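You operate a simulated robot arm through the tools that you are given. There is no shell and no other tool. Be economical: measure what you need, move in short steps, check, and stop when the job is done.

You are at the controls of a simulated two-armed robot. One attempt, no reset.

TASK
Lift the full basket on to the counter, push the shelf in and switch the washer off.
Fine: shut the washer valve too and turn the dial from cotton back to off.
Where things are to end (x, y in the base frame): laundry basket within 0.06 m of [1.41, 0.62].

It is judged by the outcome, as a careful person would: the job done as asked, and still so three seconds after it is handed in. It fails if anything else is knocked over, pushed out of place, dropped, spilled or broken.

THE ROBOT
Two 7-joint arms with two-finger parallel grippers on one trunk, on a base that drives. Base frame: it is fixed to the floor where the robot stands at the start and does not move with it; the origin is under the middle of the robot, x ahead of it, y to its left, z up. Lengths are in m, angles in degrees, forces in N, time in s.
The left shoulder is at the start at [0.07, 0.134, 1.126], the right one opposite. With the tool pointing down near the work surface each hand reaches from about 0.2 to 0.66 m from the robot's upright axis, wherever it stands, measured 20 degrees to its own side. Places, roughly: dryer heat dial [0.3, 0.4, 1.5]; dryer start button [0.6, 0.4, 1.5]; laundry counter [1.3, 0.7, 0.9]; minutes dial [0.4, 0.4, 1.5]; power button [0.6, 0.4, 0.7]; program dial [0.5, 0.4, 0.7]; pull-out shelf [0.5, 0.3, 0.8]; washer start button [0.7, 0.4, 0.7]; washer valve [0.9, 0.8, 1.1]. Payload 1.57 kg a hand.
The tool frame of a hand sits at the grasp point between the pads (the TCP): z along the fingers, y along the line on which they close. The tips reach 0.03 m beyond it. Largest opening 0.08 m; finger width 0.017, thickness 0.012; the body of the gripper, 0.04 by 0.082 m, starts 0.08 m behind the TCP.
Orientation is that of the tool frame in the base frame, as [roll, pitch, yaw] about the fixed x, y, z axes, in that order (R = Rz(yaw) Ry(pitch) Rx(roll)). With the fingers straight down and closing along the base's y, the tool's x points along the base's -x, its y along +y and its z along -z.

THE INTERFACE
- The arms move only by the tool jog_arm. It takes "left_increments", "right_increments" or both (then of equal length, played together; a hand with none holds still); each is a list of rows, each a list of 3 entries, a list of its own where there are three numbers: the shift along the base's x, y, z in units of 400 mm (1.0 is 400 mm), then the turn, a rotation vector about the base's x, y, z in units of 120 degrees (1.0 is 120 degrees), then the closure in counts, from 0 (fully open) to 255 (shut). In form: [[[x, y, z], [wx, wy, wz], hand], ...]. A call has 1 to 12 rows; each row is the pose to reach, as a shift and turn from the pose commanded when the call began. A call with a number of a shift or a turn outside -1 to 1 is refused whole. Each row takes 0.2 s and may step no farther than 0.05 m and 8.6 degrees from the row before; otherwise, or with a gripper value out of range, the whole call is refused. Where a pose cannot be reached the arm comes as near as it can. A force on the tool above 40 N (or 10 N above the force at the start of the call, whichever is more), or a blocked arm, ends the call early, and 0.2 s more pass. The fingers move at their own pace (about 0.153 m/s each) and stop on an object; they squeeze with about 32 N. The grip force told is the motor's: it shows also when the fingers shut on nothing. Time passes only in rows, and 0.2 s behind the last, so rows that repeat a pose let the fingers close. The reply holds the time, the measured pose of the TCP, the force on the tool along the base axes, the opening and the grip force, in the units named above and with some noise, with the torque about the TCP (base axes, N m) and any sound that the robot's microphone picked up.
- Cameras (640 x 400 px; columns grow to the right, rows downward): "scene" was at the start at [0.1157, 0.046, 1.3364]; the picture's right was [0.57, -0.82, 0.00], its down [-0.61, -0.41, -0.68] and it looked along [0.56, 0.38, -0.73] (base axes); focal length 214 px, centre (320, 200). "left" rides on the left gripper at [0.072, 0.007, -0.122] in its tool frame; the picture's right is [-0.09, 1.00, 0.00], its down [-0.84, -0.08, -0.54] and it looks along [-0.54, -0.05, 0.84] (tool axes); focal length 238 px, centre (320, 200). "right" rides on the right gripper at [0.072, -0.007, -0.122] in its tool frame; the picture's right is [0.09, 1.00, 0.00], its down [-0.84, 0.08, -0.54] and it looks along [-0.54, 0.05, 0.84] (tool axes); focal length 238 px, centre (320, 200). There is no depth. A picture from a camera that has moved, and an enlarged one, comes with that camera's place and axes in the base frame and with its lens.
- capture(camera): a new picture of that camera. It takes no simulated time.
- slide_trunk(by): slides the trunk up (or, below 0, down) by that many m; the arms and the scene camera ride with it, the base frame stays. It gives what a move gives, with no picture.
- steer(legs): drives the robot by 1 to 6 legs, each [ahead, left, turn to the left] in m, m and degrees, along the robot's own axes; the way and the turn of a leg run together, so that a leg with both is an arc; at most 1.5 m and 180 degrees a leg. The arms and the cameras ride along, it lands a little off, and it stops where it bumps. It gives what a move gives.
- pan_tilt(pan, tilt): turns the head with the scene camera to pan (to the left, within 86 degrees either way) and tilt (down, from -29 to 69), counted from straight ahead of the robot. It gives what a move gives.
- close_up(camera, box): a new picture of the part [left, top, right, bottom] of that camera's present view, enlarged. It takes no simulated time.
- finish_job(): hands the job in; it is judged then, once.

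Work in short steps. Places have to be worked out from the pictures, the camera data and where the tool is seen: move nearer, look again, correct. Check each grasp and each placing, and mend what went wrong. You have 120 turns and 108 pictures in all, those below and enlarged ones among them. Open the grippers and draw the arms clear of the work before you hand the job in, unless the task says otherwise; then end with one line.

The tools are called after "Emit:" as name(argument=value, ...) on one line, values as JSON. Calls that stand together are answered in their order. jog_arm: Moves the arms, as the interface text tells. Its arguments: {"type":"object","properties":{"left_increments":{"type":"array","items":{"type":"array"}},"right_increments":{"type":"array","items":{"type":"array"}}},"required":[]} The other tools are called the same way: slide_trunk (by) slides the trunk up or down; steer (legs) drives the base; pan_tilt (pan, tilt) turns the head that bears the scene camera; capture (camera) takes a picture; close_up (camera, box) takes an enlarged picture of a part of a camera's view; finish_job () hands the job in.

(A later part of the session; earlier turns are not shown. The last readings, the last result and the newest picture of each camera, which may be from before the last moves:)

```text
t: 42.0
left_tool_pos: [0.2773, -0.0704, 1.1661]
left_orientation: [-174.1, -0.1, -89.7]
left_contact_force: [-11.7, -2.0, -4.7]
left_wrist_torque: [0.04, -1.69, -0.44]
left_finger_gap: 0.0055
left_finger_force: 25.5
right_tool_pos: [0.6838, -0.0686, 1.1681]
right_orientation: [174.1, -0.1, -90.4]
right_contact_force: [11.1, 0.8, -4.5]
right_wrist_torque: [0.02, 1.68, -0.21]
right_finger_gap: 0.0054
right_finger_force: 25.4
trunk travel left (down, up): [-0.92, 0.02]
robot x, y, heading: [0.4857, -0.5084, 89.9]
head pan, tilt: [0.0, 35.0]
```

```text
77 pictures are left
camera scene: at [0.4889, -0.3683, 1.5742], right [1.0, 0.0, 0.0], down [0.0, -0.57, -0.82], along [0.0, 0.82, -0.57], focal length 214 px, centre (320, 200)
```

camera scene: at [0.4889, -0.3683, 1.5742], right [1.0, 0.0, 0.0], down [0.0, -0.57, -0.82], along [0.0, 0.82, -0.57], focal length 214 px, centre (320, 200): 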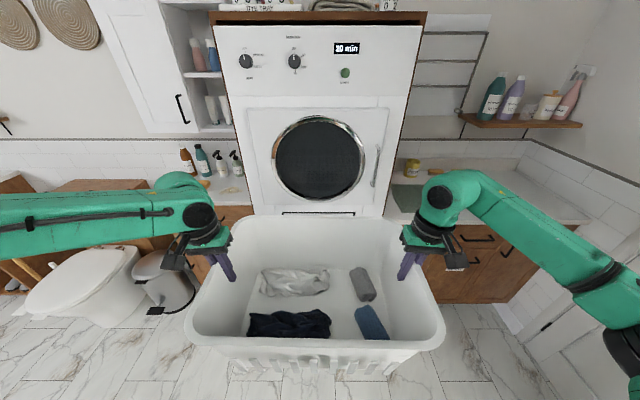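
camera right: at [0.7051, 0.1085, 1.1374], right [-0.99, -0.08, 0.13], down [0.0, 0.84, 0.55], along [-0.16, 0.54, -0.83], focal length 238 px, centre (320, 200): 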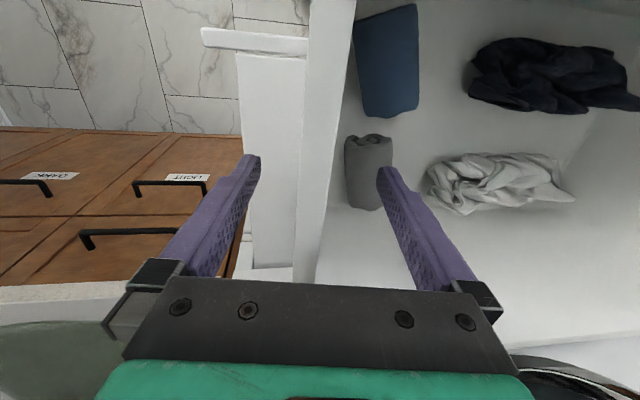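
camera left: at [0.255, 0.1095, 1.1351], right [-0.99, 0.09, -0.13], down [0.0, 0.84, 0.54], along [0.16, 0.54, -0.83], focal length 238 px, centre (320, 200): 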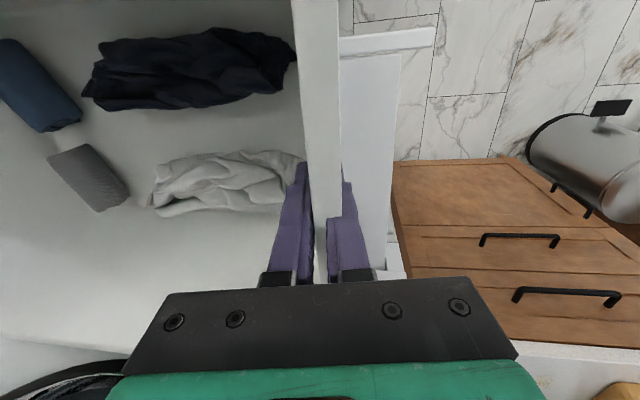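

The right wall is at x≈1.83 and the elbow sticks out ~0.45 m, so I will carry the basket shifted right relative to the robot. I shift both hands together +0.12 in x and +0.06 in y.

Emit:
jog_arm(left_increments=[[[0.025, 0.0125, 0], [0, 0, 0], 255], [[0.05, 0.025, 0], [0, 0, 0], 255], [[0.075, 0.0375, 0], [0, 0, 0], 255], [[0.1, 0.05, 0], [0, 0, 0], 255], [[0.125, 0.0625, 0], [0, 0, 0], 255], [[0.15, 0.075, 0], [0, 0, 0], 255], [[0.175, 0.0875, 0], [0, 0, 0], 255], [[0.2, 0.1, 0], [0, 0, 0], 255], [[0.225, 0.1125, 0], [0, 0, 0], 255], [[0.25, 0.125, 0], [0, 0, 0], 255], [[0.275, 0.1375, 0], [0, 0, 0], 255], [[0.3, 0.15, 0], [0, 0, 0], 255]], right_increments=[[[0.025, 0.0125, 0], [0, 0, 0], 255], [[0.05, 0.025, 0], [0, 0, 0], 255], [[0.075, 0.0375, 0], [0, 0, 0], 255], [[0.1, 0.05, 0], [0, 0, 0], 255], [[0.125, 0.0625, 0], [0, 0, 0], 255], [[0.15, 0.075, 0], [0, 0, 0], 255], [[0.175, 0.0875, 0], [0, 0, 0], 255], [[0.2, 0.1, 0], [0, 0, 0], 255], [[0.225, 0.1125, 0], [0, 0, 0], 255], [[0.25, 0.125, 0], [0, 0, 0], 255], [[0.275, 0.1375, 0], [0, 0, 0], 255], [[0.3, 0.15, 0], [0, 0, 0], 255]])

Emit:
capture(camera="scene")

```text
t: 44.6
left_tool_pos: [0.395, -0.0116, 1.1674]
left_orientation: [-173.9, -0.1, -89.7]
left_contact_force: [2.8, -1.4, -6.1]
left_wrist_torque: [-0.17, -1.27, -0.46]
left_finger_gap: 0.0049
left_finger_force: 25.6
left hand out of reach, approached as far as the arm can: row 12
right_tool_pos: [0.8021, -0.0072, 1.1686]
right_orientation: [174.0, -0.2, -90.2]
right_contact_force: [-1.7, 1.3, -2.9]
right_wrist_torque: [0.2, 1.66, -0.18]
right_finger_gap: 0.0052
right_finger_force: 25.7
trunk travel left (down, up): [-0.92, 0.02]
robot x, y, heading: [0.4882, -0.5114, 89.9]
head pan, tilt: [0.0, 35.0]
```

```text
76 pictures are left
camera scene: at [0.4899, -0.3676, 1.5741], right [1.0, 0.0, 0.0], down [0.0, -0.58, -0.82], along [0.0, 0.82, -0.58], focal length 214 px, centre (320, 200)
```

scene: 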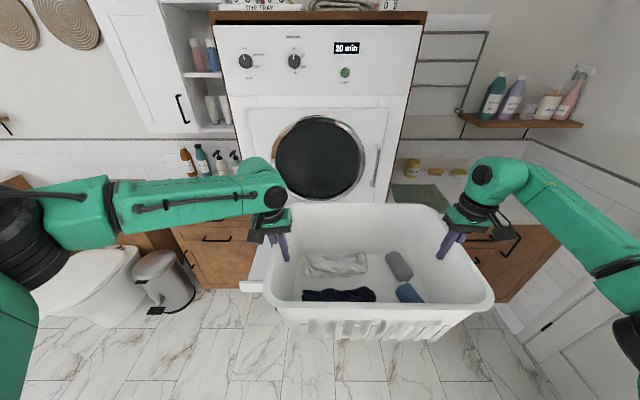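

Basket is well held and level. I drive right about 0.81 m (slightly forward) and then look.

Emit:
steer(legs=[[0.1, -0.81, 0]])

Emit:
capture(camera="scene")

Emit:
pan_tilt(pan=-50, tilt=40)

Emit:
capture(camera="scene")

```text
t: 48.9
left_tool_pos: [1.1836, 0.0936, 1.1675]
left_orientation: [-173.6, 0.0, -89.4]
left_contact_force: [26.1, -1.4, -6.0]
left_wrist_torque: [-0.2, -0.92, -0.46]
left_finger_gap: 0.0052
left_finger_force: 25.5
right_tool_pos: [1.5893, 0.1015, 1.1687]
right_orientation: [173.8, -0.2, -89.9]
right_contact_force: [-26.4, 1.4, -3.5]
right_wrist_torque: [0.26, 1.41, -0.2]
right_finger_gap: 0.0049
right_finger_force: 25.8
trunk travel left (down, up): [-0.92, 0.02]
robot x, y, heading: [1.2809, -0.4033, 90.3]
head pan, tilt: [0.0, 35.0]
```

```text
75 pictures are left
camera scene: at [1.2802, -0.2618, 1.5742], right [1.0, 0.01, 0.0], down [0.01, -0.57, -0.82], along [-0.01, 0.82, -0.57], focal length 214 px, centre (320, 200)
```

scene: 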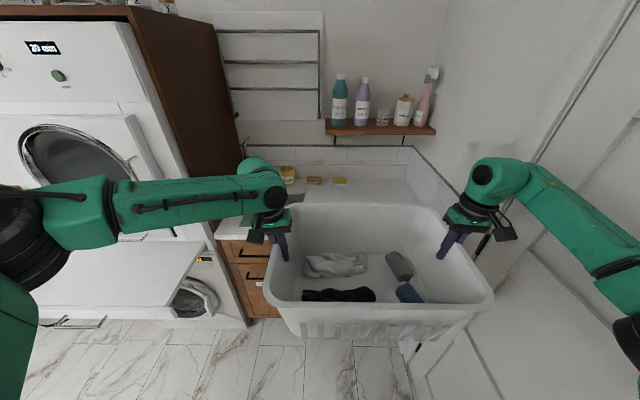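

```text
t: 50.0
left_tool_pos: [1.1847, 0.0947, 1.1672]
left_orientation: [-173.9, -0.1, -89.3]
left_contact_force: [-0.8, -1.2, -5.8]
left_wrist_torque: [0.14, -1.34, -0.39]
left_finger_gap: 0.0052
left_finger_force: 25.3
right_tool_pos: [1.5916, 0.1015, 1.1686]
right_orientation: [173.6, -0.1, -89.9]
right_contact_force: [0.0, 1.5, -4.1]
right_wrist_torque: [-0.13, 1.6, -0.15]
right_finger_gap: 0.0051
right_finger_force: 25.5
trunk travel left (down, up): [-0.92, 0.02]
robot x, y, heading: [1.2845, -0.4023, 90.6]
head pan, tilt: [-50.0, 40.0]
```

```text
74 pictures are left
camera scene: at [1.3469, -0.2944, 1.5667], right [0.65, -0.76, 0.0], down [-0.49, -0.42, -0.77], along [0.58, 0.5, -0.64], focal length 214 px, centre (320, 200)
```

scene: 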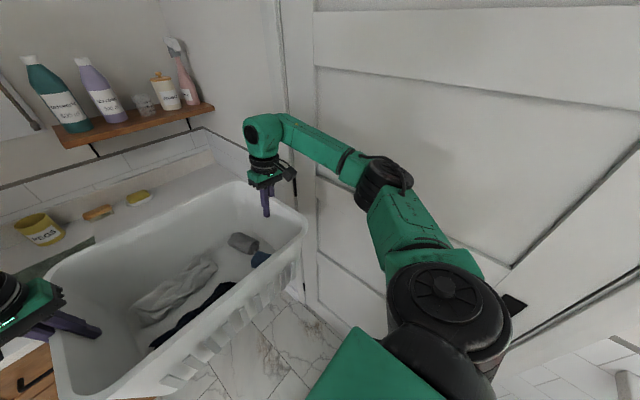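

Clear so far; basket centre ≈(1.388, 0.098), bottom ≈1.0 m, above the counter. I drive forward 0.35 m and check.

Emit:
steer(legs=[[0.35, -0.01, -0.6]])

Emit:
pan_tilt(pan=0, tilt=45)

Emit:
capture(camera="scene")

Emit:
capture(camera="left")

```text
t: 52.3
left_tool_pos: [1.198, 0.441, 1.1682]
left_orientation: [-173.8, 0.1, -90.0]
left_contact_force: [0.8, -1.7, -5.9]
left_wrist_torque: [-0.02, -1.29, -0.46]
left_finger_gap: 0.0049
left_finger_force: 25.5
right_tool_pos: [1.6041, 0.4456, 1.1687]
right_orientation: [173.7, 0.0, -90.6]
right_contact_force: [-0.7, 1.1, -4.2]
right_wrist_torque: [0.07, 1.56, -0.11]
right_finger_gap: 0.0053
right_finger_force: 25.5
trunk travel left (down, up): [-0.92, 0.02]
robot x, y, heading: [1.2911, -0.0549, 89.9]
head pan, tilt: [-50.0, 40.0]
```

```text
t: 53.5
left_tool_pos: [1.1992, 0.4429, 1.1677]
left_orientation: [-173.8, 0.0, -89.9]
left_contact_force: [-1.8, -2.3, -4.9]
left_wrist_torque: [0.12, -1.36, -0.43]
left_finger_gap: 0.0055
left_finger_force: 25.3
right_tool_pos: [1.605, 0.4468, 1.1674]
right_orientation: [173.7, -0.2, -90.5]
right_contact_force: [1.8, 2.0, -4.6]
right_wrist_torque: [-0.08, 1.56, -0.17]
right_finger_gap: 0.0051
right_finger_force: 25.4
trunk travel left (down, up): [-0.92, 0.02]
robot x, y, heading: [1.2917, -0.0523, 90.0]
head pan, tilt: [0.0, 45.0]
```

```text
73 pictures are left
camera scene: at [1.2921, 0.0804, 1.5594], right [1.0, 0.0, 0.0], down [0.0, -0.71, -0.71], along [0.0, 0.71, -0.71], focal length 214 px, centre (320, 200)
```

scene: 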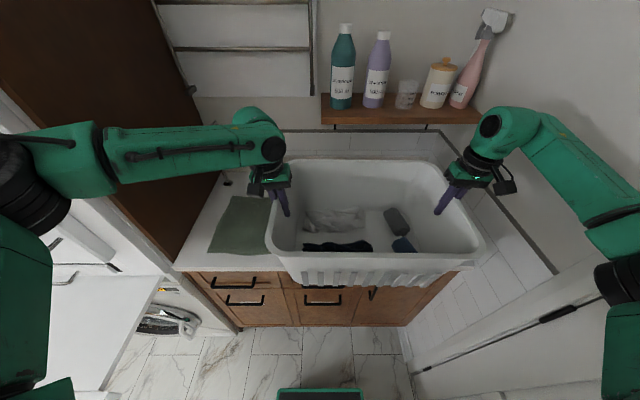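

```text
72 pictures are left
camera left: at [1.1781, 0.3719, 1.2878], right [-0.99, 0.09, -0.11], down [0.02, 0.84, 0.55], along [0.14, 0.54, -0.83], focal length 238 px, centre (320, 200)
```

left: 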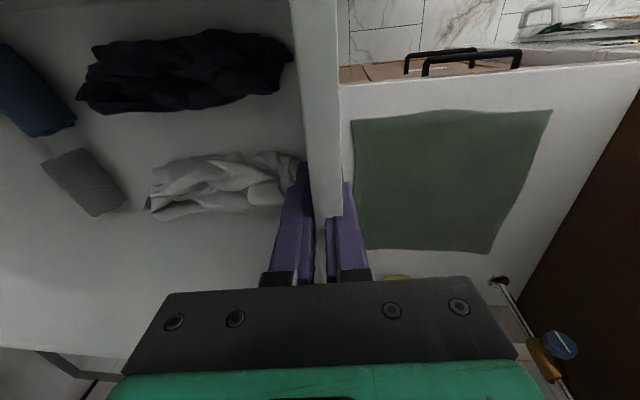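

Basket centre is at (1.402, 0.445), the mat's right edge (x≈1.175) stays clear. I drive the last 0.155 m.

Emit:
steer(legs=[[0.155, 0, 0]])

Emit:
capture(camera="scene")

```text
t: 54.9
left_tool_pos: [1.1983, 0.5971, 1.1668]
left_orientation: [-173.7, 0.1, -90.0]
left_contact_force: [-2.3, -1.5, -4.9]
left_wrist_torque: [-0.01, -1.31, -0.46]
left_finger_gap: 0.0054
left_finger_force: 25.7
right_tool_pos: [1.6041, 0.601, 1.1709]
right_orientation: [173.6, -0.1, -90.4]
right_contact_force: [0.9, 0.6, -3.7]
right_wrist_torque: [0.02, 1.59, -0.17]
right_finger_gap: 0.0054
right_finger_force: 25.7
trunk travel left (down, up): [-0.92, 0.02]
robot x, y, heading: [1.2932, 0.1018, 90.0]
head pan, tilt: [0.0, 45.0]
```

```text
71 pictures are left
camera scene: at [1.2922, 0.233, 1.5598], right [1.0, 0.0, 0.0], down [0.0, -0.71, -0.71], along [0.0, 0.71, -0.71], focal length 214 px, centre (320, 200)
```

scene: 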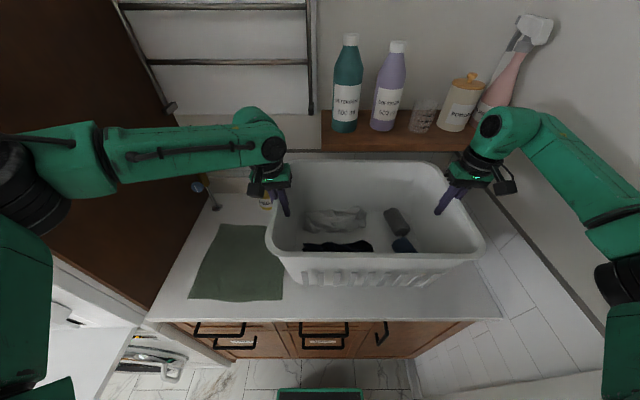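

All clear. I lower with the trunk and watch the vertical force.

Emit:
slide_trunk(by=-0.06)

Emit:
slide_trunk(by=-0.02)

Emit:
capture(camera="scene")

```text
t: 55.9
left_tool_pos: [1.199, 0.6011, 1.1065]
left_orientation: [-173.7, -0.1, -89.9]
left_contact_force: [-1.4, -1.4, -5.5]
left_wrist_torque: [0.14, -1.39, -0.41]
left_finger_gap: 0.0053
left_finger_force: 25.6
right_tool_pos: [1.6059, 0.6039, 1.1085]
right_orientation: [173.7, -0.2, -90.5]
right_contact_force: [2.6, 2.1, -4.1]
right_wrist_torque: [-0.06, 1.57, -0.13]
right_finger_gap: 0.0049
right_finger_force: 25.4
trunk travel left (down, up): [-0.86, 0.08]
robot x, y, heading: [1.2927, 0.1071, 90.0]
head pan, tilt: [0.0, 45.0]
```

```text
t: 56.6
left_tool_pos: [1.1996, 0.6003, 1.0871]
left_orientation: [-173.8, -0.1, -89.9]
left_contact_force: [-1.8, -1.3, -5.8]
left_wrist_torque: [0.07, -1.38, -0.44]
left_finger_gap: 0.0051
left_finger_force: 25.0
right_tool_pos: [1.6058, 0.6047, 1.0891]
right_orientation: [173.7, -0.2, -90.5]
right_contact_force: [1.4, 1.4, -4.2]
right_wrist_torque: [-0.01, 1.58, -0.14]
right_finger_gap: 0.0048
right_finger_force: 25.1
trunk travel left (down, up): [-0.84, 0.1]
robot x, y, heading: [1.2874, 0.1058, 89.9]
head pan, tilt: [0.0, 45.0]
```

```text
70 pictures are left
camera scene: at [1.2923, 0.2378, 1.4793], right [1.0, 0.0, 0.0], down [0.0, -0.71, -0.71], along [0.0, 0.71, -0.71], focal length 214 px, centre (320, 200)
```

scene: 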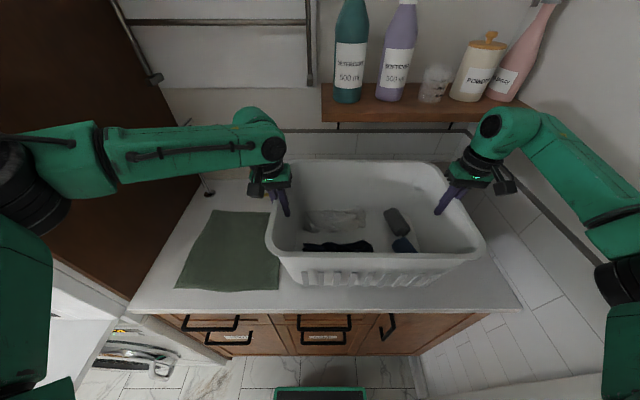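

No contact yet; continue in small steps.

Emit:
slide_trunk(by=-0.015)

Emit:
slide_trunk(by=-0.01)

Emit:
slide_trunk(by=-0.01)

```text
t: 57.2
left_tool_pos: [1.1985, 0.6005, 1.0716]
left_orientation: [-173.9, -0.1, -90.1]
left_contact_force: [-2.5, -1.7, -5.3]
left_wrist_torque: [0.01, -1.34, -0.42]
left_finger_gap: 0.0051
left_finger_force: 25.6
right_tool_pos: [1.6052, 0.6039, 1.074]
right_orientation: [173.8, -0.2, -90.5]
right_contact_force: [1.5, 1.4, -4.6]
right_wrist_torque: [0.06, 1.58, -0.16]
right_finger_gap: 0.0048
right_finger_force: 25.5
trunk travel left (down, up): [-0.825, 0.115]
robot x, y, heading: [1.2887, 0.103, 90.1]
head pan, tilt: [0.0, 45.0]
```

```text
t: 57.8
left_tool_pos: [1.1985, 0.6007, 1.0618]
left_orientation: [-173.8, -0.1, -90.1]
left_contact_force: [-2.0, -0.8, -6.1]
left_wrist_torque: [-0.02, -1.38, -0.47]
left_finger_gap: 0.005
left_finger_force: 25.8
right_tool_pos: [1.6075, 0.604, 1.0635]
right_orientation: [173.7, -0.2, -90.5]
right_contact_force: [2.6, 1.2, -4.9]
right_wrist_torque: [0.08, 1.54, -0.18]
right_finger_gap: 0.0049
right_finger_force: 25.7
trunk travel left (down, up): [-0.815, 0.125]
robot x, y, heading: [1.2884, 0.1047, 89.9]
head pan, tilt: [0.0, 45.0]
```

```text
t: 58.4
left_tool_pos: [1.1979, 0.5979, 1.0533]
left_orientation: [-173.7, 0.0, -90.0]
left_contact_force: [-2.4, -0.5, -2.1]
left_wrist_torque: [-0.06, -1.43, -0.44]
left_finger_gap: 0.0053
left_finger_force: 25.2
right_tool_pos: [1.6055, 0.6048, 1.055]
right_orientation: [173.7, 0.0, -90.5]
right_contact_force: [3.3, 3.6, 6.7]
right_wrist_torque: [-0.76, 1.24, -0.06]
right_finger_gap: 0.005
right_finger_force: 25.3
trunk travel left (down, up): [-0.805, 0.135]
robot x, y, heading: [1.2888, 0.1037, 89.8]
head pan, tilt: [0.0, 45.0]
```

Contact has begun (Fz up on the right). One more few millimetres to bring the left down, then release.

Emit:
slide_trunk(by=-0.004)

Emit:
close_up(camera="scene", box=[220, 140, 540, 340])

```text
t: 58.9
left_tool_pos: [1.1983, 0.5991, 1.0525]
left_orientation: [-173.6, 0.5, -89.9]
left_contact_force: [-3.8, 4.9, 21.8]
left_wrist_torque: [-0.06, -1.25, -0.45]
left_finger_gap: 0.0051
left_finger_force: 25.1
right_tool_pos: [1.6053, 0.6016, 1.054]
right_orientation: [173.7, 0.2, -90.5]
right_contact_force: [5.6, 9.2, 18.7]
right_wrist_torque: [0.06, 1.66, -0.35]
right_finger_gap: 0.0051
right_finger_force: 25.3
trunk travel left (down, up): [-0.801, 0.139]
robot x, y, heading: [1.291, 0.1022, 90.0]
head pan, tilt: [0.0, 45.0]
```

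```text
2.00 times, centred on (380, 240) of scene
camera zoom: at [1.2912, 0.2336, 1.4413], right [1.0, 0.0, 0.0], down [0.0, -0.71, -0.71], along [0.0, 0.71, -0.71], focal length 429 px, centre (200, 120)
```

zoom: 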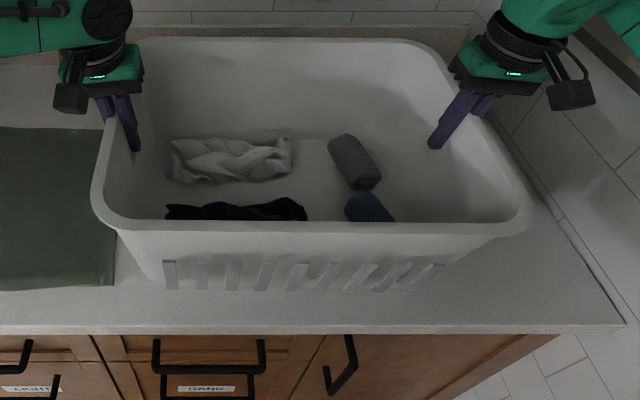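

The basket stands on the counter. I open both hands, then rise straight out with the trunk.

Emit:
jog_arm(left_increments=[[[0, 0, 0.005], [0, 0, 0], 200], [[0, 0, 0.005], [0, 0, 0], 120], [[0, 0, 0.005], [0, 0, 0], 120]], right_increments=[[[0, 0, 0.005], [0, 0, 0], 200], [[0, 0, 0.005], [0, 0, 0], 120], [[0, 0, 0.005], [0, 0, 0], 120]])

Emit:
slide_trunk(by=0.135)

Emit:
capture(camera="scene")

```text
t: 59.7
left_tool_pos: [1.198, 0.5986, 1.0503]
left_orientation: [-173.8, 0.0, -90.0]
left_contact_force: [0.4, 0.9, -0.3]
left_wrist_torque: [-0.02, -0.01, 0.0]
left_finger_gap: 0.0424
left_finger_force: 0.1
right_tool_pos: [1.6055, 0.6028, 1.0512]
right_orientation: [173.7, -0.2, -90.5]
right_contact_force: [-0.6, -0.7, -0.3]
right_wrist_torque: [-0.01, 0.0, 0.0]
right_finger_gap: 0.0425
right_finger_force: 0.0
trunk travel left (down, up): [-0.801, 0.139]
robot x, y, heading: [1.2904, 0.1001, 90.0]
head pan, tilt: [0.0, 45.0]
```

```text
t: 61.3
left_tool_pos: [1.198, 0.5992, 1.1853]
left_orientation: [-173.7, -0.1, -90.0]
left_contact_force: [0.1, -0.4, -0.4]
left_wrist_torque: [-0.01, -0.03, -0.01]
left_finger_gap: 0.042
left_finger_force: 0.0
right_tool_pos: [1.6053, 0.6021, 1.188]
right_orientation: [173.6, -0.1, -90.5]
right_contact_force: [0.0, -0.2, 0.1]
right_wrist_torque: [0.04, 0.0, -0.02]
right_finger_gap: 0.0422
right_finger_force: 0.1
trunk travel left (down, up): [-0.936, 0.004]
robot x, y, heading: [1.2915, 0.1046, 90.0]
head pan, tilt: [0.0, 45.0]
```

```text
68 pictures are left
camera scene: at [1.2918, 0.2358, 1.5755], right [1.0, 0.0, 0.0], down [0.0, -0.71, -0.71], along [0.0, 0.71, -0.71], focal length 214 px, centre (320, 200)
```

scene: 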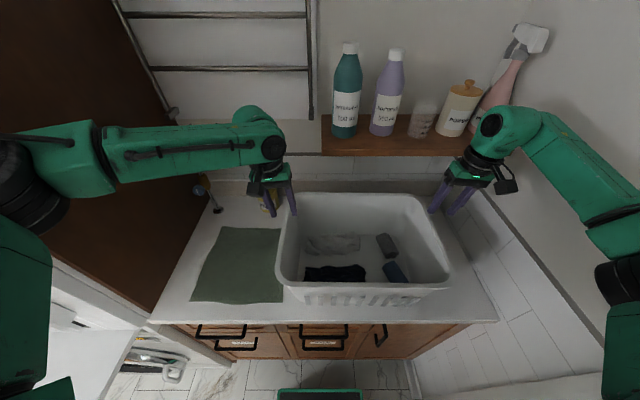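

Basket is placed at about (1.40, 0.60). Next the valve: I look at it enlarged.

Emit:
pan_tilt(pan=35, tilt=30)

Emit:
capture(camera="scene")

```text
t: 62.3
left_tool_pos: [1.1981, 0.5991, 1.1861]
left_orientation: [-173.8, 0.1, -90.0]
left_contact_force: [-0.5, 0.4, 0.1]
left_wrist_torque: [0.0, 0.01, 0.0]
left_finger_gap: 0.0426
left_finger_force: 0.1
right_tool_pos: [1.6059, 0.601, 1.1863]
right_orientation: [173.6, -0.1, -90.5]
right_contact_force: [0.7, -0.6, -0.3]
right_wrist_torque: [-0.02, 0.01, 0.0]
right_finger_gap: 0.0423
right_finger_force: 0.2
trunk travel left (down, up): [-0.936, 0.004]
robot x, y, heading: [1.2926, 0.102, 89.9]
head pan, tilt: [35.0, 30.0]
```

```text
67 pictures are left
camera scene: at [1.2401, 0.2285, 1.5981], right [0.82, 0.57, 0.0], down [0.29, -0.41, -0.87], along [-0.5, 0.71, -0.5], focal length 214 px, centre (320, 200)
```

scene: 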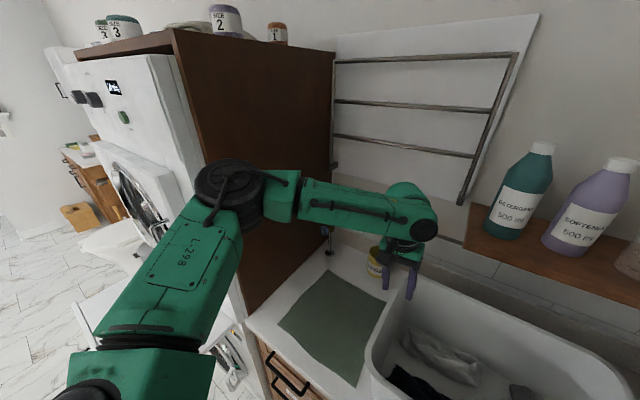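

The arm blocks the view; I back off first.

Emit:
steer(legs=[[-0.45, 0, 0]])

Emit:
pan_tilt(pan=22, tilt=22)

Emit:
capture(camera="scene")

Emit:
pan_tilt(pan=65, tilt=40)

Emit:
capture(camera="scene")

```text
t: 65.1
left_tool_pos: [1.198, 0.1433, 1.1843]
left_orientation: [-173.9, 0.0, -90.0]
left_contact_force: [0.5, -0.3, 0.5]
left_wrist_torque: [0.0, -0.03, 0.02]
left_finger_gap: 0.0422
left_finger_force: 0.1
right_tool_pos: [1.606, 0.1476, 1.1866]
right_orientation: [173.7, -0.2, -90.6]
right_contact_force: [-0.5, -0.4, -0.8]
right_wrist_torque: [0.0, 0.01, -0.02]
right_finger_gap: 0.0424
right_finger_force: 0.0
trunk travel left (down, up): [-0.936, 0.004]
robot x, y, heading: [1.289, -0.3507, 89.8]
head pan, tilt: [35.0, 30.0]
```

```text
t: 65.8
left_tool_pos: [1.1992, 0.142, 1.1869]
left_orientation: [-173.8, 0.0, -90.0]
left_contact_force: [0.3, -0.6, -0.3]
left_wrist_torque: [-0.01, 0.01, 0.0]
left_finger_gap: 0.0422
left_finger_force: 0.1
right_tool_pos: [1.6051, 0.1454, 1.1869]
right_orientation: [173.7, 0.0, -90.5]
right_contact_force: [-0.2, 0.0, 1.2]
right_wrist_torque: [0.01, 0.01, 0.01]
right_finger_gap: 0.0423
right_finger_force: 0.0
trunk travel left (down, up): [-0.936, 0.004]
robot x, y, heading: [1.2886, -0.3532, 89.8]
head pan, tilt: [22.0, 22.0]
```

```text
66 pictures are left
camera scene: at [1.2563, -0.2162, 1.6109], right [0.93, 0.37, 0.0], down [0.14, -0.35, -0.93], along [-0.35, 0.86, -0.38], focal length 214 px, centre (320, 200)
```

scene: 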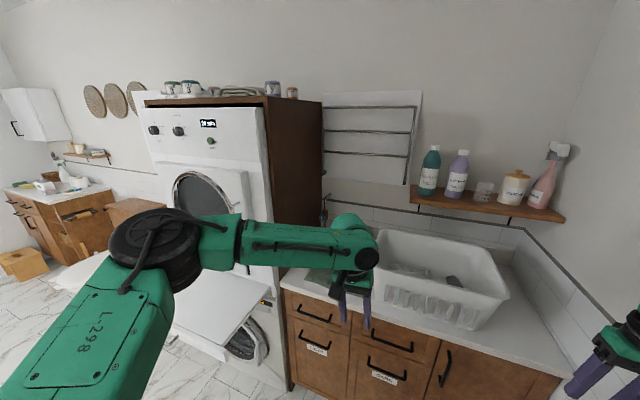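

```text
t: 66.9
left_tool_pos: [1.199, 0.1428, 1.1844]
left_orientation: [-173.7, 0.0, -90.0]
left_contact_force: [-0.3, 0.4, 0.4]
left_wrist_torque: [-0.01, -0.01, 0.0]
left_finger_gap: 0.0427
left_finger_force: 0.1
right_tool_pos: [1.6042, 0.1448, 1.1876]
right_orientation: [173.6, 0.0, -90.6]
right_contact_force: [0.0, -0.6, -0.1]
right_wrist_torque: [0.0, -0.02, 0.0]
right_finger_gap: 0.0424
right_finger_force: 0.1
trunk travel left (down, up): [-0.936, 0.004]
robot x, y, heading: [1.2901, -0.355, 89.7]
head pan, tilt: [65.0, 40.0]
```

```text
65 pictures are left
camera scene: at [1.2139, -0.266, 1.5828], right [0.43, 0.9, 0.0], down [0.58, -0.27, -0.77], along [-0.69, 0.33, -0.64], focal length 214 px, centre (320, 200)
```

scene: 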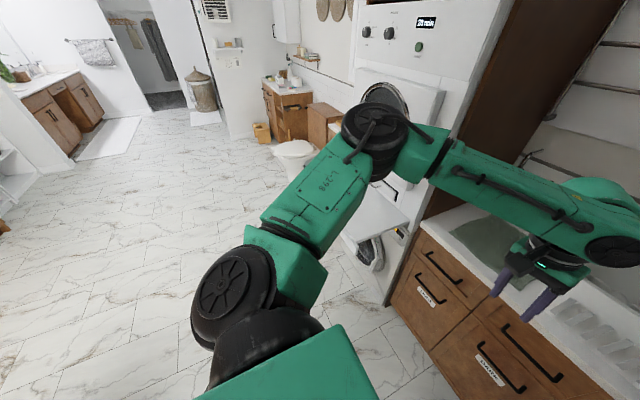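

I drive left 0.38 m and look at the valve straight on.

Emit:
steer(legs=[[0, 0.38, 0]])

Emit:
pan_tilt(pan=0, tilt=25)

Emit:
capture(camera="scene")

```text
t: 69.3
left_tool_pos: [0.8289, 0.1453, 1.1859]
left_orientation: [-173.9, 0.0, -90.7]
left_contact_force: [0.3, 0.1, -0.8]
left_wrist_torque: [0.0, 0.02, -0.02]
left_finger_gap: 0.0423
left_finger_force: 0.0
right_tool_pos: [1.2362, 0.1437, 1.1874]
right_orientation: [173.6, -0.2, -91.3]
right_contact_force: [0.4, 0.3, 0.1]
right_wrist_torque: [-0.02, 0.04, 0.03]
right_finger_gap: 0.0423
right_finger_force: 0.1
trunk travel left (down, up): [-0.936, 0.004]
robot x, y, heading: [0.915, -0.3517, 89.4]
head pan, tilt: [65.0, 40.0]
```

```text
t: 70.7
left_tool_pos: [0.8275, 0.1453, 1.1856]
left_orientation: [-173.7, 0.0, -90.6]
left_contact_force: [0.5, 0.5, -0.3]
left_wrist_torque: [0.01, 0.03, -0.05]
left_finger_gap: 0.0422
left_finger_force: 0.0
right_tool_pos: [1.2335, 0.1449, 1.1872]
right_orientation: [173.7, 0.0, -91.2]
right_contact_force: [-0.7, 0.5, -0.1]
right_wrist_torque: [0.01, -0.02, 0.01]
right_finger_gap: 0.0425
right_finger_force: 0.0
trunk travel left (down, up): [-0.936, 0.004]
robot x, y, heading: [0.9128, -0.3484, 89.1]
head pan, tilt: [0.0, 25.0]
```

```text
64 pictures are left
camera scene: at [0.9168, -0.2074, 1.6061], right [1.0, -0.01, 0.0], down [-0.01, -0.42, -0.91], along [0.01, 0.91, -0.42], focal length 214 px, centre (320, 200)
```

scene: 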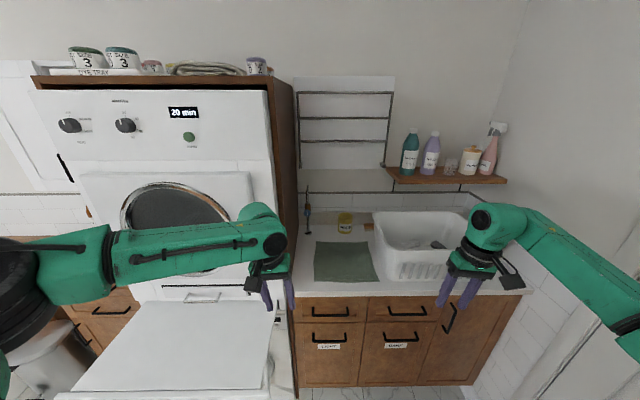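

Emit:
close_up(camera="scene", box=[280, 170, 360, 245])

Emit:
close_up(camera="scene", box=[40, 270, 300, 400])

```text
5.33 times, centred on (320, 208) of scene
camera zoom: at [0.9168, -0.2074, 1.6061], right [1.0, -0.01, 0.0], down [-0.01, -0.42, -0.91], along [0.01, 0.91, -0.42], focal length 1144 px, centre (320, 160)
```

zoom: 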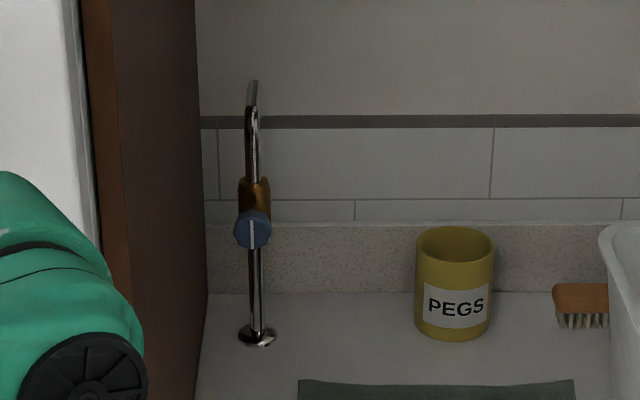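

```text
2.46 times, centred on (170, 335) of scene
camera zoom: at [0.9168, -0.2074, 1.6061], right [1.0, -0.01, 0.0], down [-0.01, -0.42, -0.91], along [0.01, 0.91, -0.42], focal length 528 px, centre (689, -132)
```

zoom: 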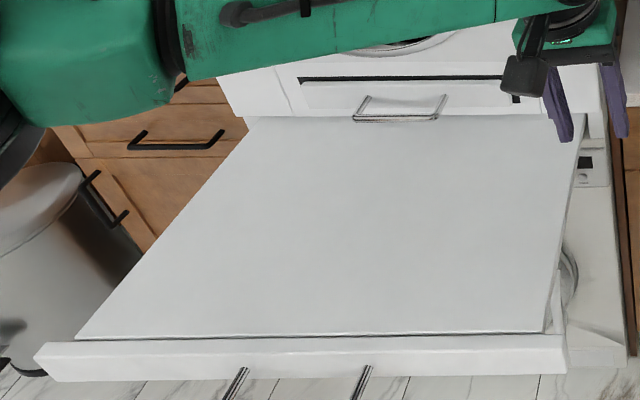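

The valve is a small blue knob facing me at ≈(0.86, 0.82, 1.055), its line vertical (open). Shelf front is at y≈0.10, z≈0.85. I first turn both hands to point forward (+y) with fingers closed, to push the shelf.

Emit:
jog_arm(left_increments=[[[0, 0, 0], [0.0624, 0.00325, 0.00325], 255], [[0, 0, 0], [0.1248, 0.0065, 0.0065], 255], [[0, 0, 0], [0.1872, 0.00975, 0.00975], 255], [[0, 0, 0], [0.2497, 0.013, 0.013], 255], [[0, 0, 0], [0.3121, 0.01625, 0.01625], 255], [[0, 0, 0], [0.3745, 0.0195, 0.0195], 255], [[0, 0, 0], [0.4369, 0.02275, 0.02275], 255], [[0, 0, 0], [0.4993, 0.026, 0.026], 255], [[0, 0, 0], [0.5617, 0.02925, 0.02925], 255], [[0, 0, 0], [0.6242, 0.0325, 0.0325], 255], [[0, 0, 0], [0.6866, 0.03575, 0.03575], 255], [[0, 0, 0], [0.749, 0.039, 0.039], 255]], right_increments=[[[0, 0, 0], [0.0624, -0.00325, -0.00325], 255], [[0, 0, 0], [0.1248, -0.0065, -0.0065], 255], [[0, 0, 0], [0.1872, -0.00975, -0.00975], 255], [[0, 0, 0], [0.2497, -0.013, -0.013], 255], [[0, 0, 0], [0.3121, -0.01625, -0.01625], 255], [[0, 0, 0], [0.3745, -0.0195, -0.0195], 255], [[0, 0, 0], [0.4369, -0.02275, -0.02275], 255], [[0, 0, 0], [0.4993, -0.026, -0.026], 255], [[0, 0, 0], [0.5617, -0.02925, -0.02925], 255], [[0, 0, 0], [0.6242, -0.0325, -0.0325], 255], [[0, 0, 0], [0.6866, -0.03575, -0.03575], 255], [[0, 0, 0], [0.749, -0.039, -0.039], 255]])

Emit:
capture(camera="scene")

```text
t: 73.3
left_tool_pos: [0.7966, 0.1457, 1.2173]
left_orientation: [97.5, 89.5, -173.0]
left_contact_force: [0.8, -0.9, 0.0]
left_wrist_torque: [0.03, 0.03, -0.01]
left_finger_gap: 0.0001
left_finger_force: 21.2
left hand out of reach, approached as far as the arm can: row 11, 12
right_tool_pos: [1.2579, 0.1372, 1.1932]
right_orientation: [180.0, 70.8, -91.5]
right_contact_force: [-0.1, 0.1, -0.4]
right_wrist_torque: [0.0, 0.01, -0.02]
right_finger_gap: 0.0001
right_finger_force: 21.2
right hand out of reach, approached as far as the arm can: row 10, 11, 12
trunk travel left (down, up): [-0.936, 0.004]
robot x, y, heading: [0.915, -0.3532, 89.5]
head pan, tilt: [0.0, 25.0]
```

```text
61 pictures are left
camera scene: at [0.9153, -0.2075, 1.6061], right [1.0, -0.01, 0.0], down [0.0, -0.42, -0.91], along [0.01, 0.91, -0.42], focal length 214 px, centre (320, 200)
```

scene: 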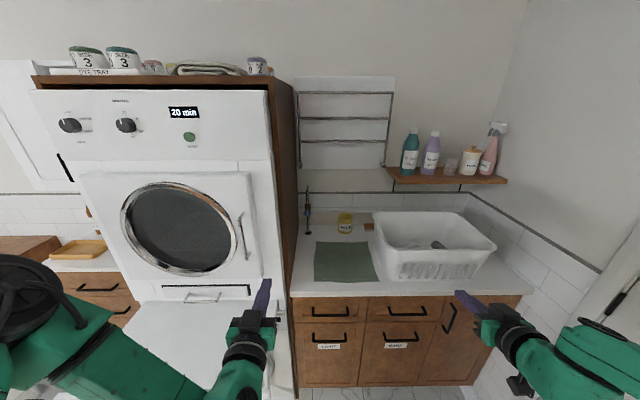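

Left hand now points straight forward. I back 0.2 m, move left 0.32 m to centre the left hand on the shelf, and lower the trunk to shelf height.

Emit:
steer(legs=[[-0.22, 0.0, 0.4], [0, 0.32, 0]])

Emit:
slide_trunk(by=-0.36)

Emit:
pan_tilt(pan=0, tilt=35)

Emit:
capture(camera="scene")

Emit:
capture(camera="left")

```text
t: 76.7
left_tool_pos: [0.4747, -0.07, 1.2187]
left_orientation: [104.1, 89.2, -166.0]
left_contact_force: [1.1, -0.1, 0.0]
left_wrist_torque: [0.0, -0.05, 0.02]
left_finger_gap: 0.0001
left_finger_force: 21.6
right_tool_pos: [0.9371, -0.0753, 1.1913]
right_orientation: [179.4, 70.9, -91.6]
right_contact_force: [0.4, -0.2, -0.9]
right_wrist_torque: [-0.01, 0.05, 0.05]
right_finger_gap: 0.0
right_finger_force: 21.9
trunk travel left (down, up): [-0.936, 0.004]
robot x, y, heading: [0.5935, -0.563, 89.9]
head pan, tilt: [0.0, 25.0]
```

```text
t: 80.2
left_tool_pos: [0.4741, -0.0692, 0.8578]
left_orientation: [106.7, 89.4, -163.2]
left_contact_force: [-0.7, -0.5, 0.2]
left_wrist_torque: [0.01, 0.0, 0.02]
left_finger_gap: 0.0
left_finger_force: 20.9
right_tool_pos: [0.9347, -0.0748, 0.8317]
right_orientation: [179.8, 70.8, -91.2]
right_contact_force: [-0.9, 0.2, -0.2]
right_wrist_torque: [-0.01, -0.01, 0.0]
right_finger_gap: 0.0
right_finger_force: 21.2
trunk travel left (down, up): [-0.576, 0.364]
robot x, y, heading: [0.5931, -0.5663, 89.5]
head pan, tilt: [0.0, 25.0]
```

```text
t: 80.9
left_tool_pos: [0.4715, -0.0695, 0.8573]
left_orientation: [107.0, 89.3, -162.9]
left_contact_force: [-0.7, -0.1, 0.0]
left_wrist_torque: [-0.02, -0.01, -0.02]
left_finger_gap: 0.0001
left_finger_force: 21.2
right_tool_pos: [0.9343, -0.0739, 0.8325]
right_orientation: [179.8, 70.8, -91.2]
right_contact_force: [0.4, -0.1, -0.2]
right_wrist_torque: [-0.02, 0.04, -0.01]
right_finger_gap: 0.0
right_finger_force: 21.4
trunk travel left (down, up): [-0.576, 0.364]
robot x, y, heading: [0.5925, -0.5666, 89.7]
head pan, tilt: [0.0, 35.0]
```

```text
60 pictures are left
camera scene: at [0.5941, -0.4264, 1.2304], right [1.0, -0.01, 0.0], down [0.0, -0.57, -0.82], along [0.01, 0.82, -0.57], focal length 214 px, centre (320, 200)
```

scene: 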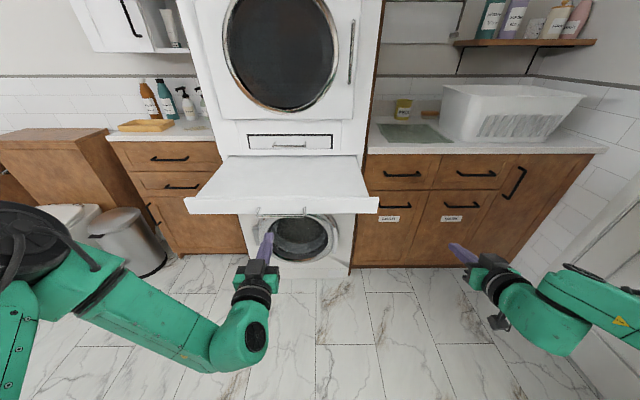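

```text
59 pictures are left
camera left: at [0.4645, -0.191, 0.7864], right [-0.99, 0.0, 0.1], down [0.09, -0.54, 0.84], along [0.06, 0.84, 0.54], focal length 238 px, centre (320, 200)
```

left: 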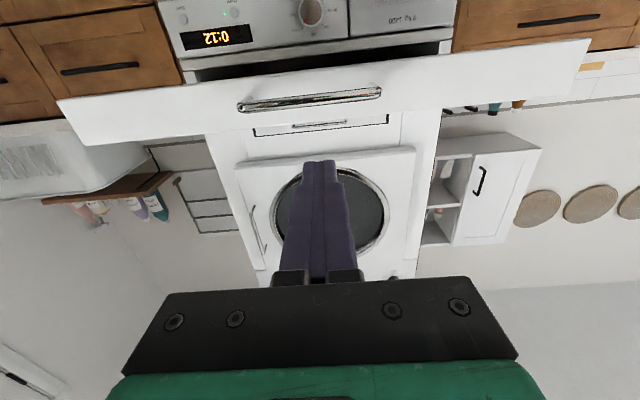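

Shelf front panel spans z≈0.82–0.885 with a bar handle near z≈0.835. I raise to z≈0.867 (above the handle), lift the right hand clear of the counter, and approach.

Emit:
jog_arm(left_increments=[[[0, 0, 0.01], [0, 0, 0], 255], [[0, 0, 0.025], [0, 0, 0], 255], [[0, 0, 0.025], [0, 0, 0], 255], [[0, 0, 0.025], [0, 0, 0], 255], [[0, 0, 0.025], [0, 0, 0], 255], [[0, 0, 0.025], [0, 0, 0], 255]], right_increments=[[[0, 0, 0.1], [0, 0, 0], 255], [[0, 0, 0.2], [0, 0, 0], 255], [[0, 0, 0.3], [0, 0, 0], 255], [[0, 0, 0.4], [0, 0, 0], 255], [[0, 0, 0.5], [0, 0, 0], 255], [[0, 0, 0.6], [0, 0, 0], 255]])

Emit:
steer(legs=[[0.1, 0, 0]])

Emit:
capture(camera="scene")

Emit:
capture(camera="left")

```text
t: 82.3
left_tool_pos: [0.4723, -0.0697, 0.868]
left_orientation: [105.9, 89.3, -164.0]
left_contact_force: [0.0, -0.8, 0.3]
left_wrist_torque: [0.0, 0.02, -0.02]
left_finger_gap: 0.0
left_finger_force: 21.1
right_tool_pos: [0.9336, -0.0728, 1.0725]
right_orientation: [179.9, 70.7, -91.3]
right_contact_force: [-0.3, -0.5, 0.8]
right_wrist_torque: [-0.05, -0.01, 0.0]
right_finger_gap: 0.0
right_finger_force: 21.2
trunk travel left (down, up): [-0.576, 0.364]
robot x, y, heading: [0.5925, -0.565, 89.5]
head pan, tilt: [0.0, 35.0]
```

```text
t: 83.5
left_tool_pos: [0.4727, 0.0312, 0.8695]
left_orientation: [108.1, 89.2, -161.9]
left_contact_force: [0.0, 0.1, -0.3]
left_wrist_torque: [0.0, 0.01, 0.03]
left_finger_gap: 0.0002
left_finger_force: 20.7
right_tool_pos: [0.9343, 0.0266, 1.073]
right_orientation: [179.8, 70.8, -91.2]
right_contact_force: [-0.1, 0.2, -0.3]
right_wrist_torque: [0.03, 0.01, -0.03]
right_finger_gap: 0.0
right_finger_force: 21.5
trunk travel left (down, up): [-0.576, 0.364]
robot x, y, heading: [0.5963, -0.4634, 89.6]
head pan, tilt: [0.0, 35.0]
```

```text
58 pictures are left
camera scene: at [0.5946, -0.3255, 1.2304], right [1.0, -0.01, 0.0], down [0.0, -0.57, -0.82], along [0.0, 0.82, -0.57], focal length 214 px, centre (320, 200)
```

scene: 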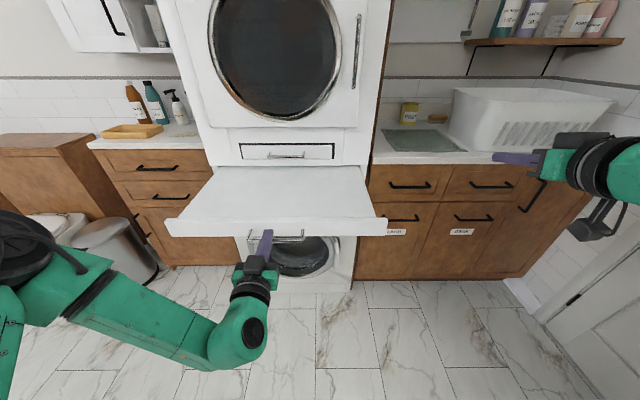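

```text
57 pictures are left
camera left: at [0.4647, -0.0903, 0.7971], right [-0.99, 0.0, 0.1], down [0.09, -0.54, 0.84], along [0.06, 0.84, 0.54], focal length 238 px, centre (320, 200)
```

left: 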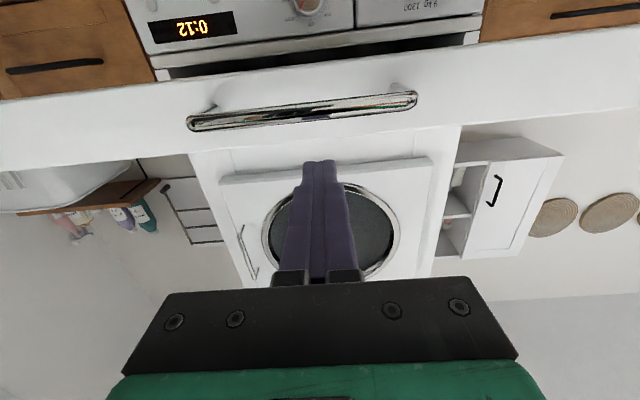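

The tip is slightly above the panel: panel front y≈0.10, top z≈0.863, handle ≈0.832. I lower the hand 19 mm to z≈0.850 and then extend to touch.

Emit:
jog_arm(left_increments=[[[0, 0, -0.024], [0, 0, 0], 255], [[0, 0, -0.048], [0, 0, 0], 255], [[0, 0.03, -0.048], [0, 0, 0], 255], [[0, 0.05, -0.048], [0, 0, 0], 255], [[0, 0.07, -0.048], [0, 0, 0], 255], [[0, 0.09, -0.048], [0, 0, 0], 255], [[0, 0.11, -0.048], [0, 0, 0], 255], [[0, 0.13, -0.048], [0, 0, 0], 255]])

Emit:
capture(camera="left")

```text
t: 85.2
left_tool_pos: [0.4655, 0.0794, 0.8576]
left_orientation: [117.9, 89.3, -152.3]
left_contact_force: [0.8, -1.8, -2.0]
left_wrist_torque: [-0.02, 0.01, -0.01]
left_finger_gap: 0.0
left_finger_force: 21.3
left hand out of reach, approached as far as the arm can: row 2, 3, 4, 5, 6, 7, 8
right_tool_pos: [0.9346, 0.0267, 1.0727]
right_orientation: [179.8, 70.8, -91.2]
right_contact_force: [0.7, -0.1, 0.4]
right_wrist_torque: [0.01, 0.0, 0.0]
right_finger_gap: 0.0001
right_finger_force: 21.4
trunk travel left (down, up): [-0.576, 0.364]
robot x, y, heading: [0.5961, -0.4682, 89.6]
head pan, tilt: [0.0, 35.0]
```

```text
56 pictures are left
camera left: at [0.4581, -0.0411, 0.7864], right [-0.99, 0.0, 0.1], down [0.09, -0.54, 0.84], along [0.06, 0.84, 0.53], focal length 238 px, centre (320, 200)
```

left: 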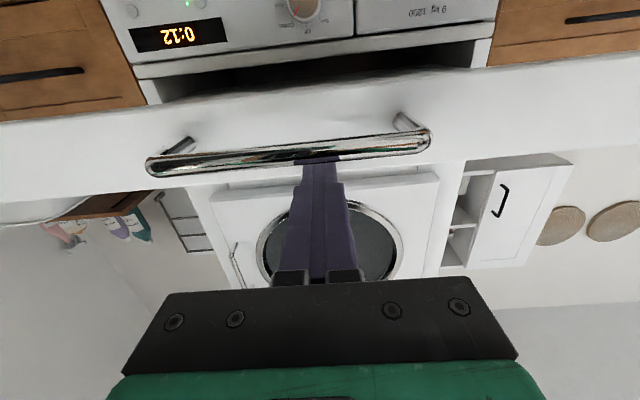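

The tip (y≈0.109, z≈0.858) just touches the panel above the handle. I push by driving the base in small legs.

Emit:
steer(legs=[[0.08, 0, 0]])

Emit:
capture(camera="scene")

Emit:
capture(camera="left")

```text
t: 86.3
left_tool_pos: [0.4663, 0.1598, 0.8578]
left_orientation: [115.4, 89.4, -154.7]
left_contact_force: [0.4, 0.6, 0.6]
left_wrist_torque: [0.05, -0.01, -0.02]
left_finger_gap: 0.0001
left_finger_force: 21.1
right_tool_pos: [0.9351, 0.1075, 1.0736]
right_orientation: [179.8, 70.7, -91.1]
right_contact_force: [0.1, -0.8, 0.2]
right_wrist_torque: [0.01, 0.0, 0.02]
right_finger_gap: 0.0
right_finger_force: 21.4
trunk travel left (down, up): [-0.576, 0.364]
robot x, y, heading: [0.5946, -0.3855, 89.6]
head pan, tilt: [0.0, 35.0]
```

```text
55 pictures are left
camera scene: at [0.595, -0.2468, 1.2303], right [1.0, 0.0, 0.0], down [0.0, -0.57, -0.82], along [0.0, 0.82, -0.57], focal length 214 px, centre (320, 200)
```

scene: 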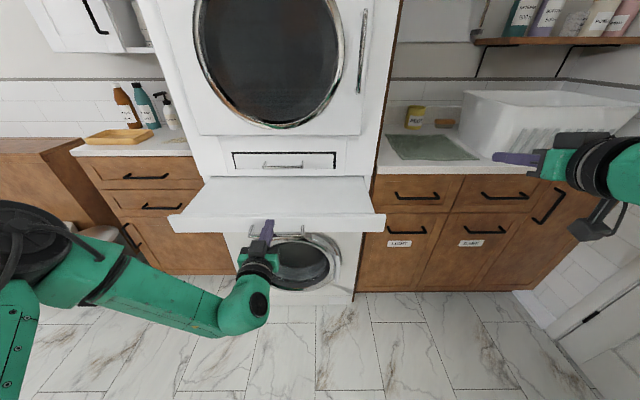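

```text
54 pictures are left
camera left: at [0.458, 0.0378, 0.7865], right [-0.99, 0.0, 0.1], down [0.09, -0.54, 0.84], along [0.06, 0.84, 0.53], focal length 238 px, centre (320, 200)
```

left: 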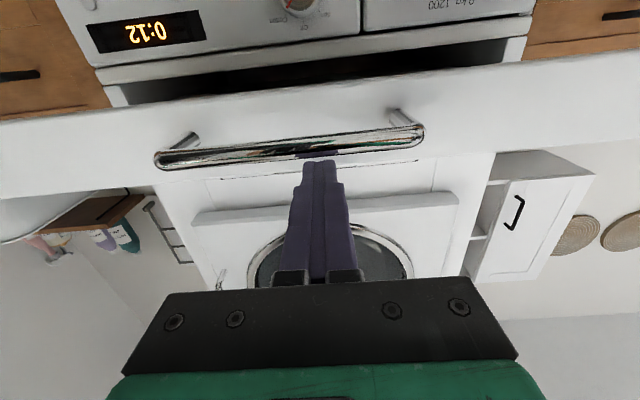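

The shelf is sliding in with hardly any force. I continue.

Emit:
steer(legs=[[0.12, 0, 0]])

Emit:
capture(camera="scene")

Emit:
capture(camera="left")

```text
t: 87.5
left_tool_pos: [0.4671, 0.2789, 0.8579]
left_orientation: [115.9, 89.3, -154.0]
left_contact_force: [0.9, 0.6, 0.1]
left_wrist_torque: [-0.01, -0.02, 0.0]
left_finger_gap: 0.0
left_finger_force: 20.7
right_tool_pos: [0.9356, 0.2246, 1.0733]
right_orientation: [179.7, 70.8, -91.1]
right_contact_force: [-0.2, -0.2, 0.0]
right_wrist_torque: [0.01, -0.02, -0.02]
right_finger_gap: 0.0001
right_finger_force: 20.9
trunk travel left (down, up): [-0.576, 0.364]
robot x, y, heading: [0.5984, -0.268, 89.8]
head pan, tilt: [0.0, 35.0]
```

```text
53 pictures are left
camera scene: at [0.5958, -0.1274, 1.2304], right [1.0, -0.01, 0.0], down [0.0, -0.57, -0.82], along [0.01, 0.82, -0.57], focal length 214 px, centre (320, 200)
```

scene: 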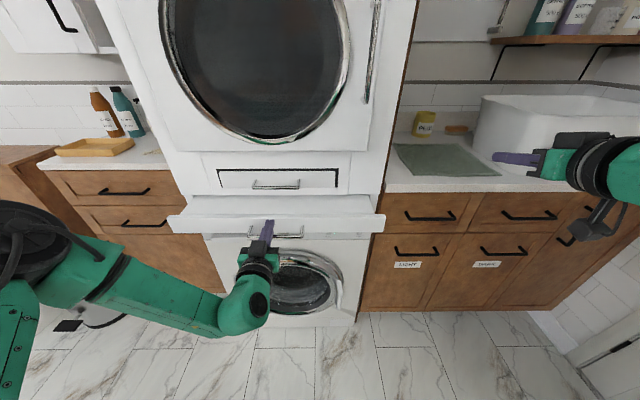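

```text
52 pictures are left
camera left: at [0.4594, 0.1574, 0.7865], right [-0.99, 0.0, 0.1], down [0.09, -0.54, 0.84], along [0.06, 0.84, 0.53], focal length 238 px, centre (320, 200)
```

left: 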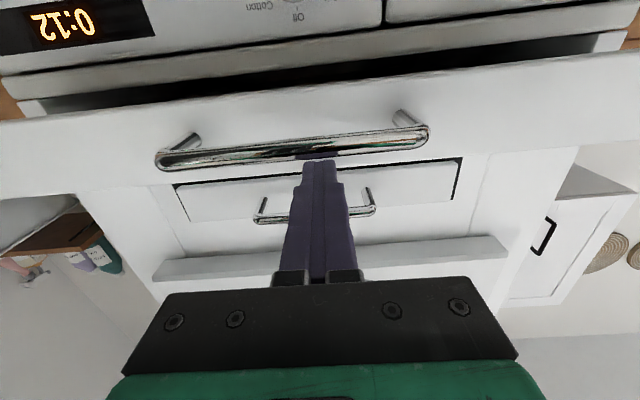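

Panel now at y≈0.31. I continue 0.06 and then smaller.

Emit:
steer(legs=[[0.06, 0, 0]])

Emit:
capture(camera="left")

```text
t: 88.5
left_tool_pos: [0.4685, 0.3389, 0.8575]
left_orientation: [116.7, 89.3, -153.3]
left_contact_force: [-0.3, 0.4, -0.5]
left_wrist_torque: [0.02, 0.01, 0.02]
left_finger_gap: 0.0
left_finger_force: 21.4
right_tool_pos: [0.937, 0.2841, 1.074]
right_orientation: [179.8, 70.7, -91.3]
right_contact_force: [0.3, 0.3, 0.1]
right_wrist_torque: [0.04, 0.0, 0.01]
right_finger_gap: 0.0
right_finger_force: 21.5
trunk travel left (down, up): [-0.576, 0.364]
robot x, y, heading: [0.5951, -0.2068, 89.6]
head pan, tilt: [0.0, 35.0]
```

```text
51 pictures are left
camera left: at [0.4594, 0.2173, 0.7865], right [-0.99, 0.0, 0.1], down [0.09, -0.54, 0.84], along [0.06, 0.84, 0.53], focal length 238 px, centre (320, 200)
```

left: 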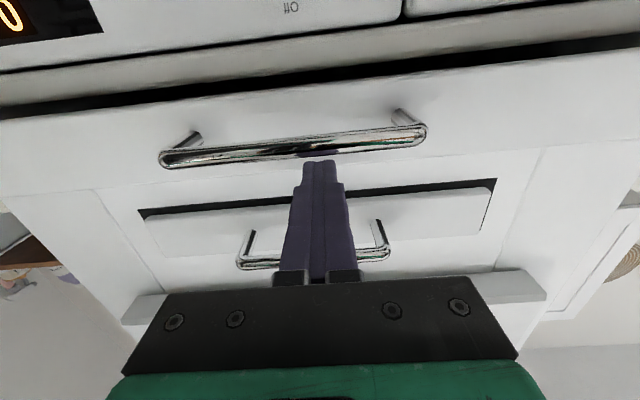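

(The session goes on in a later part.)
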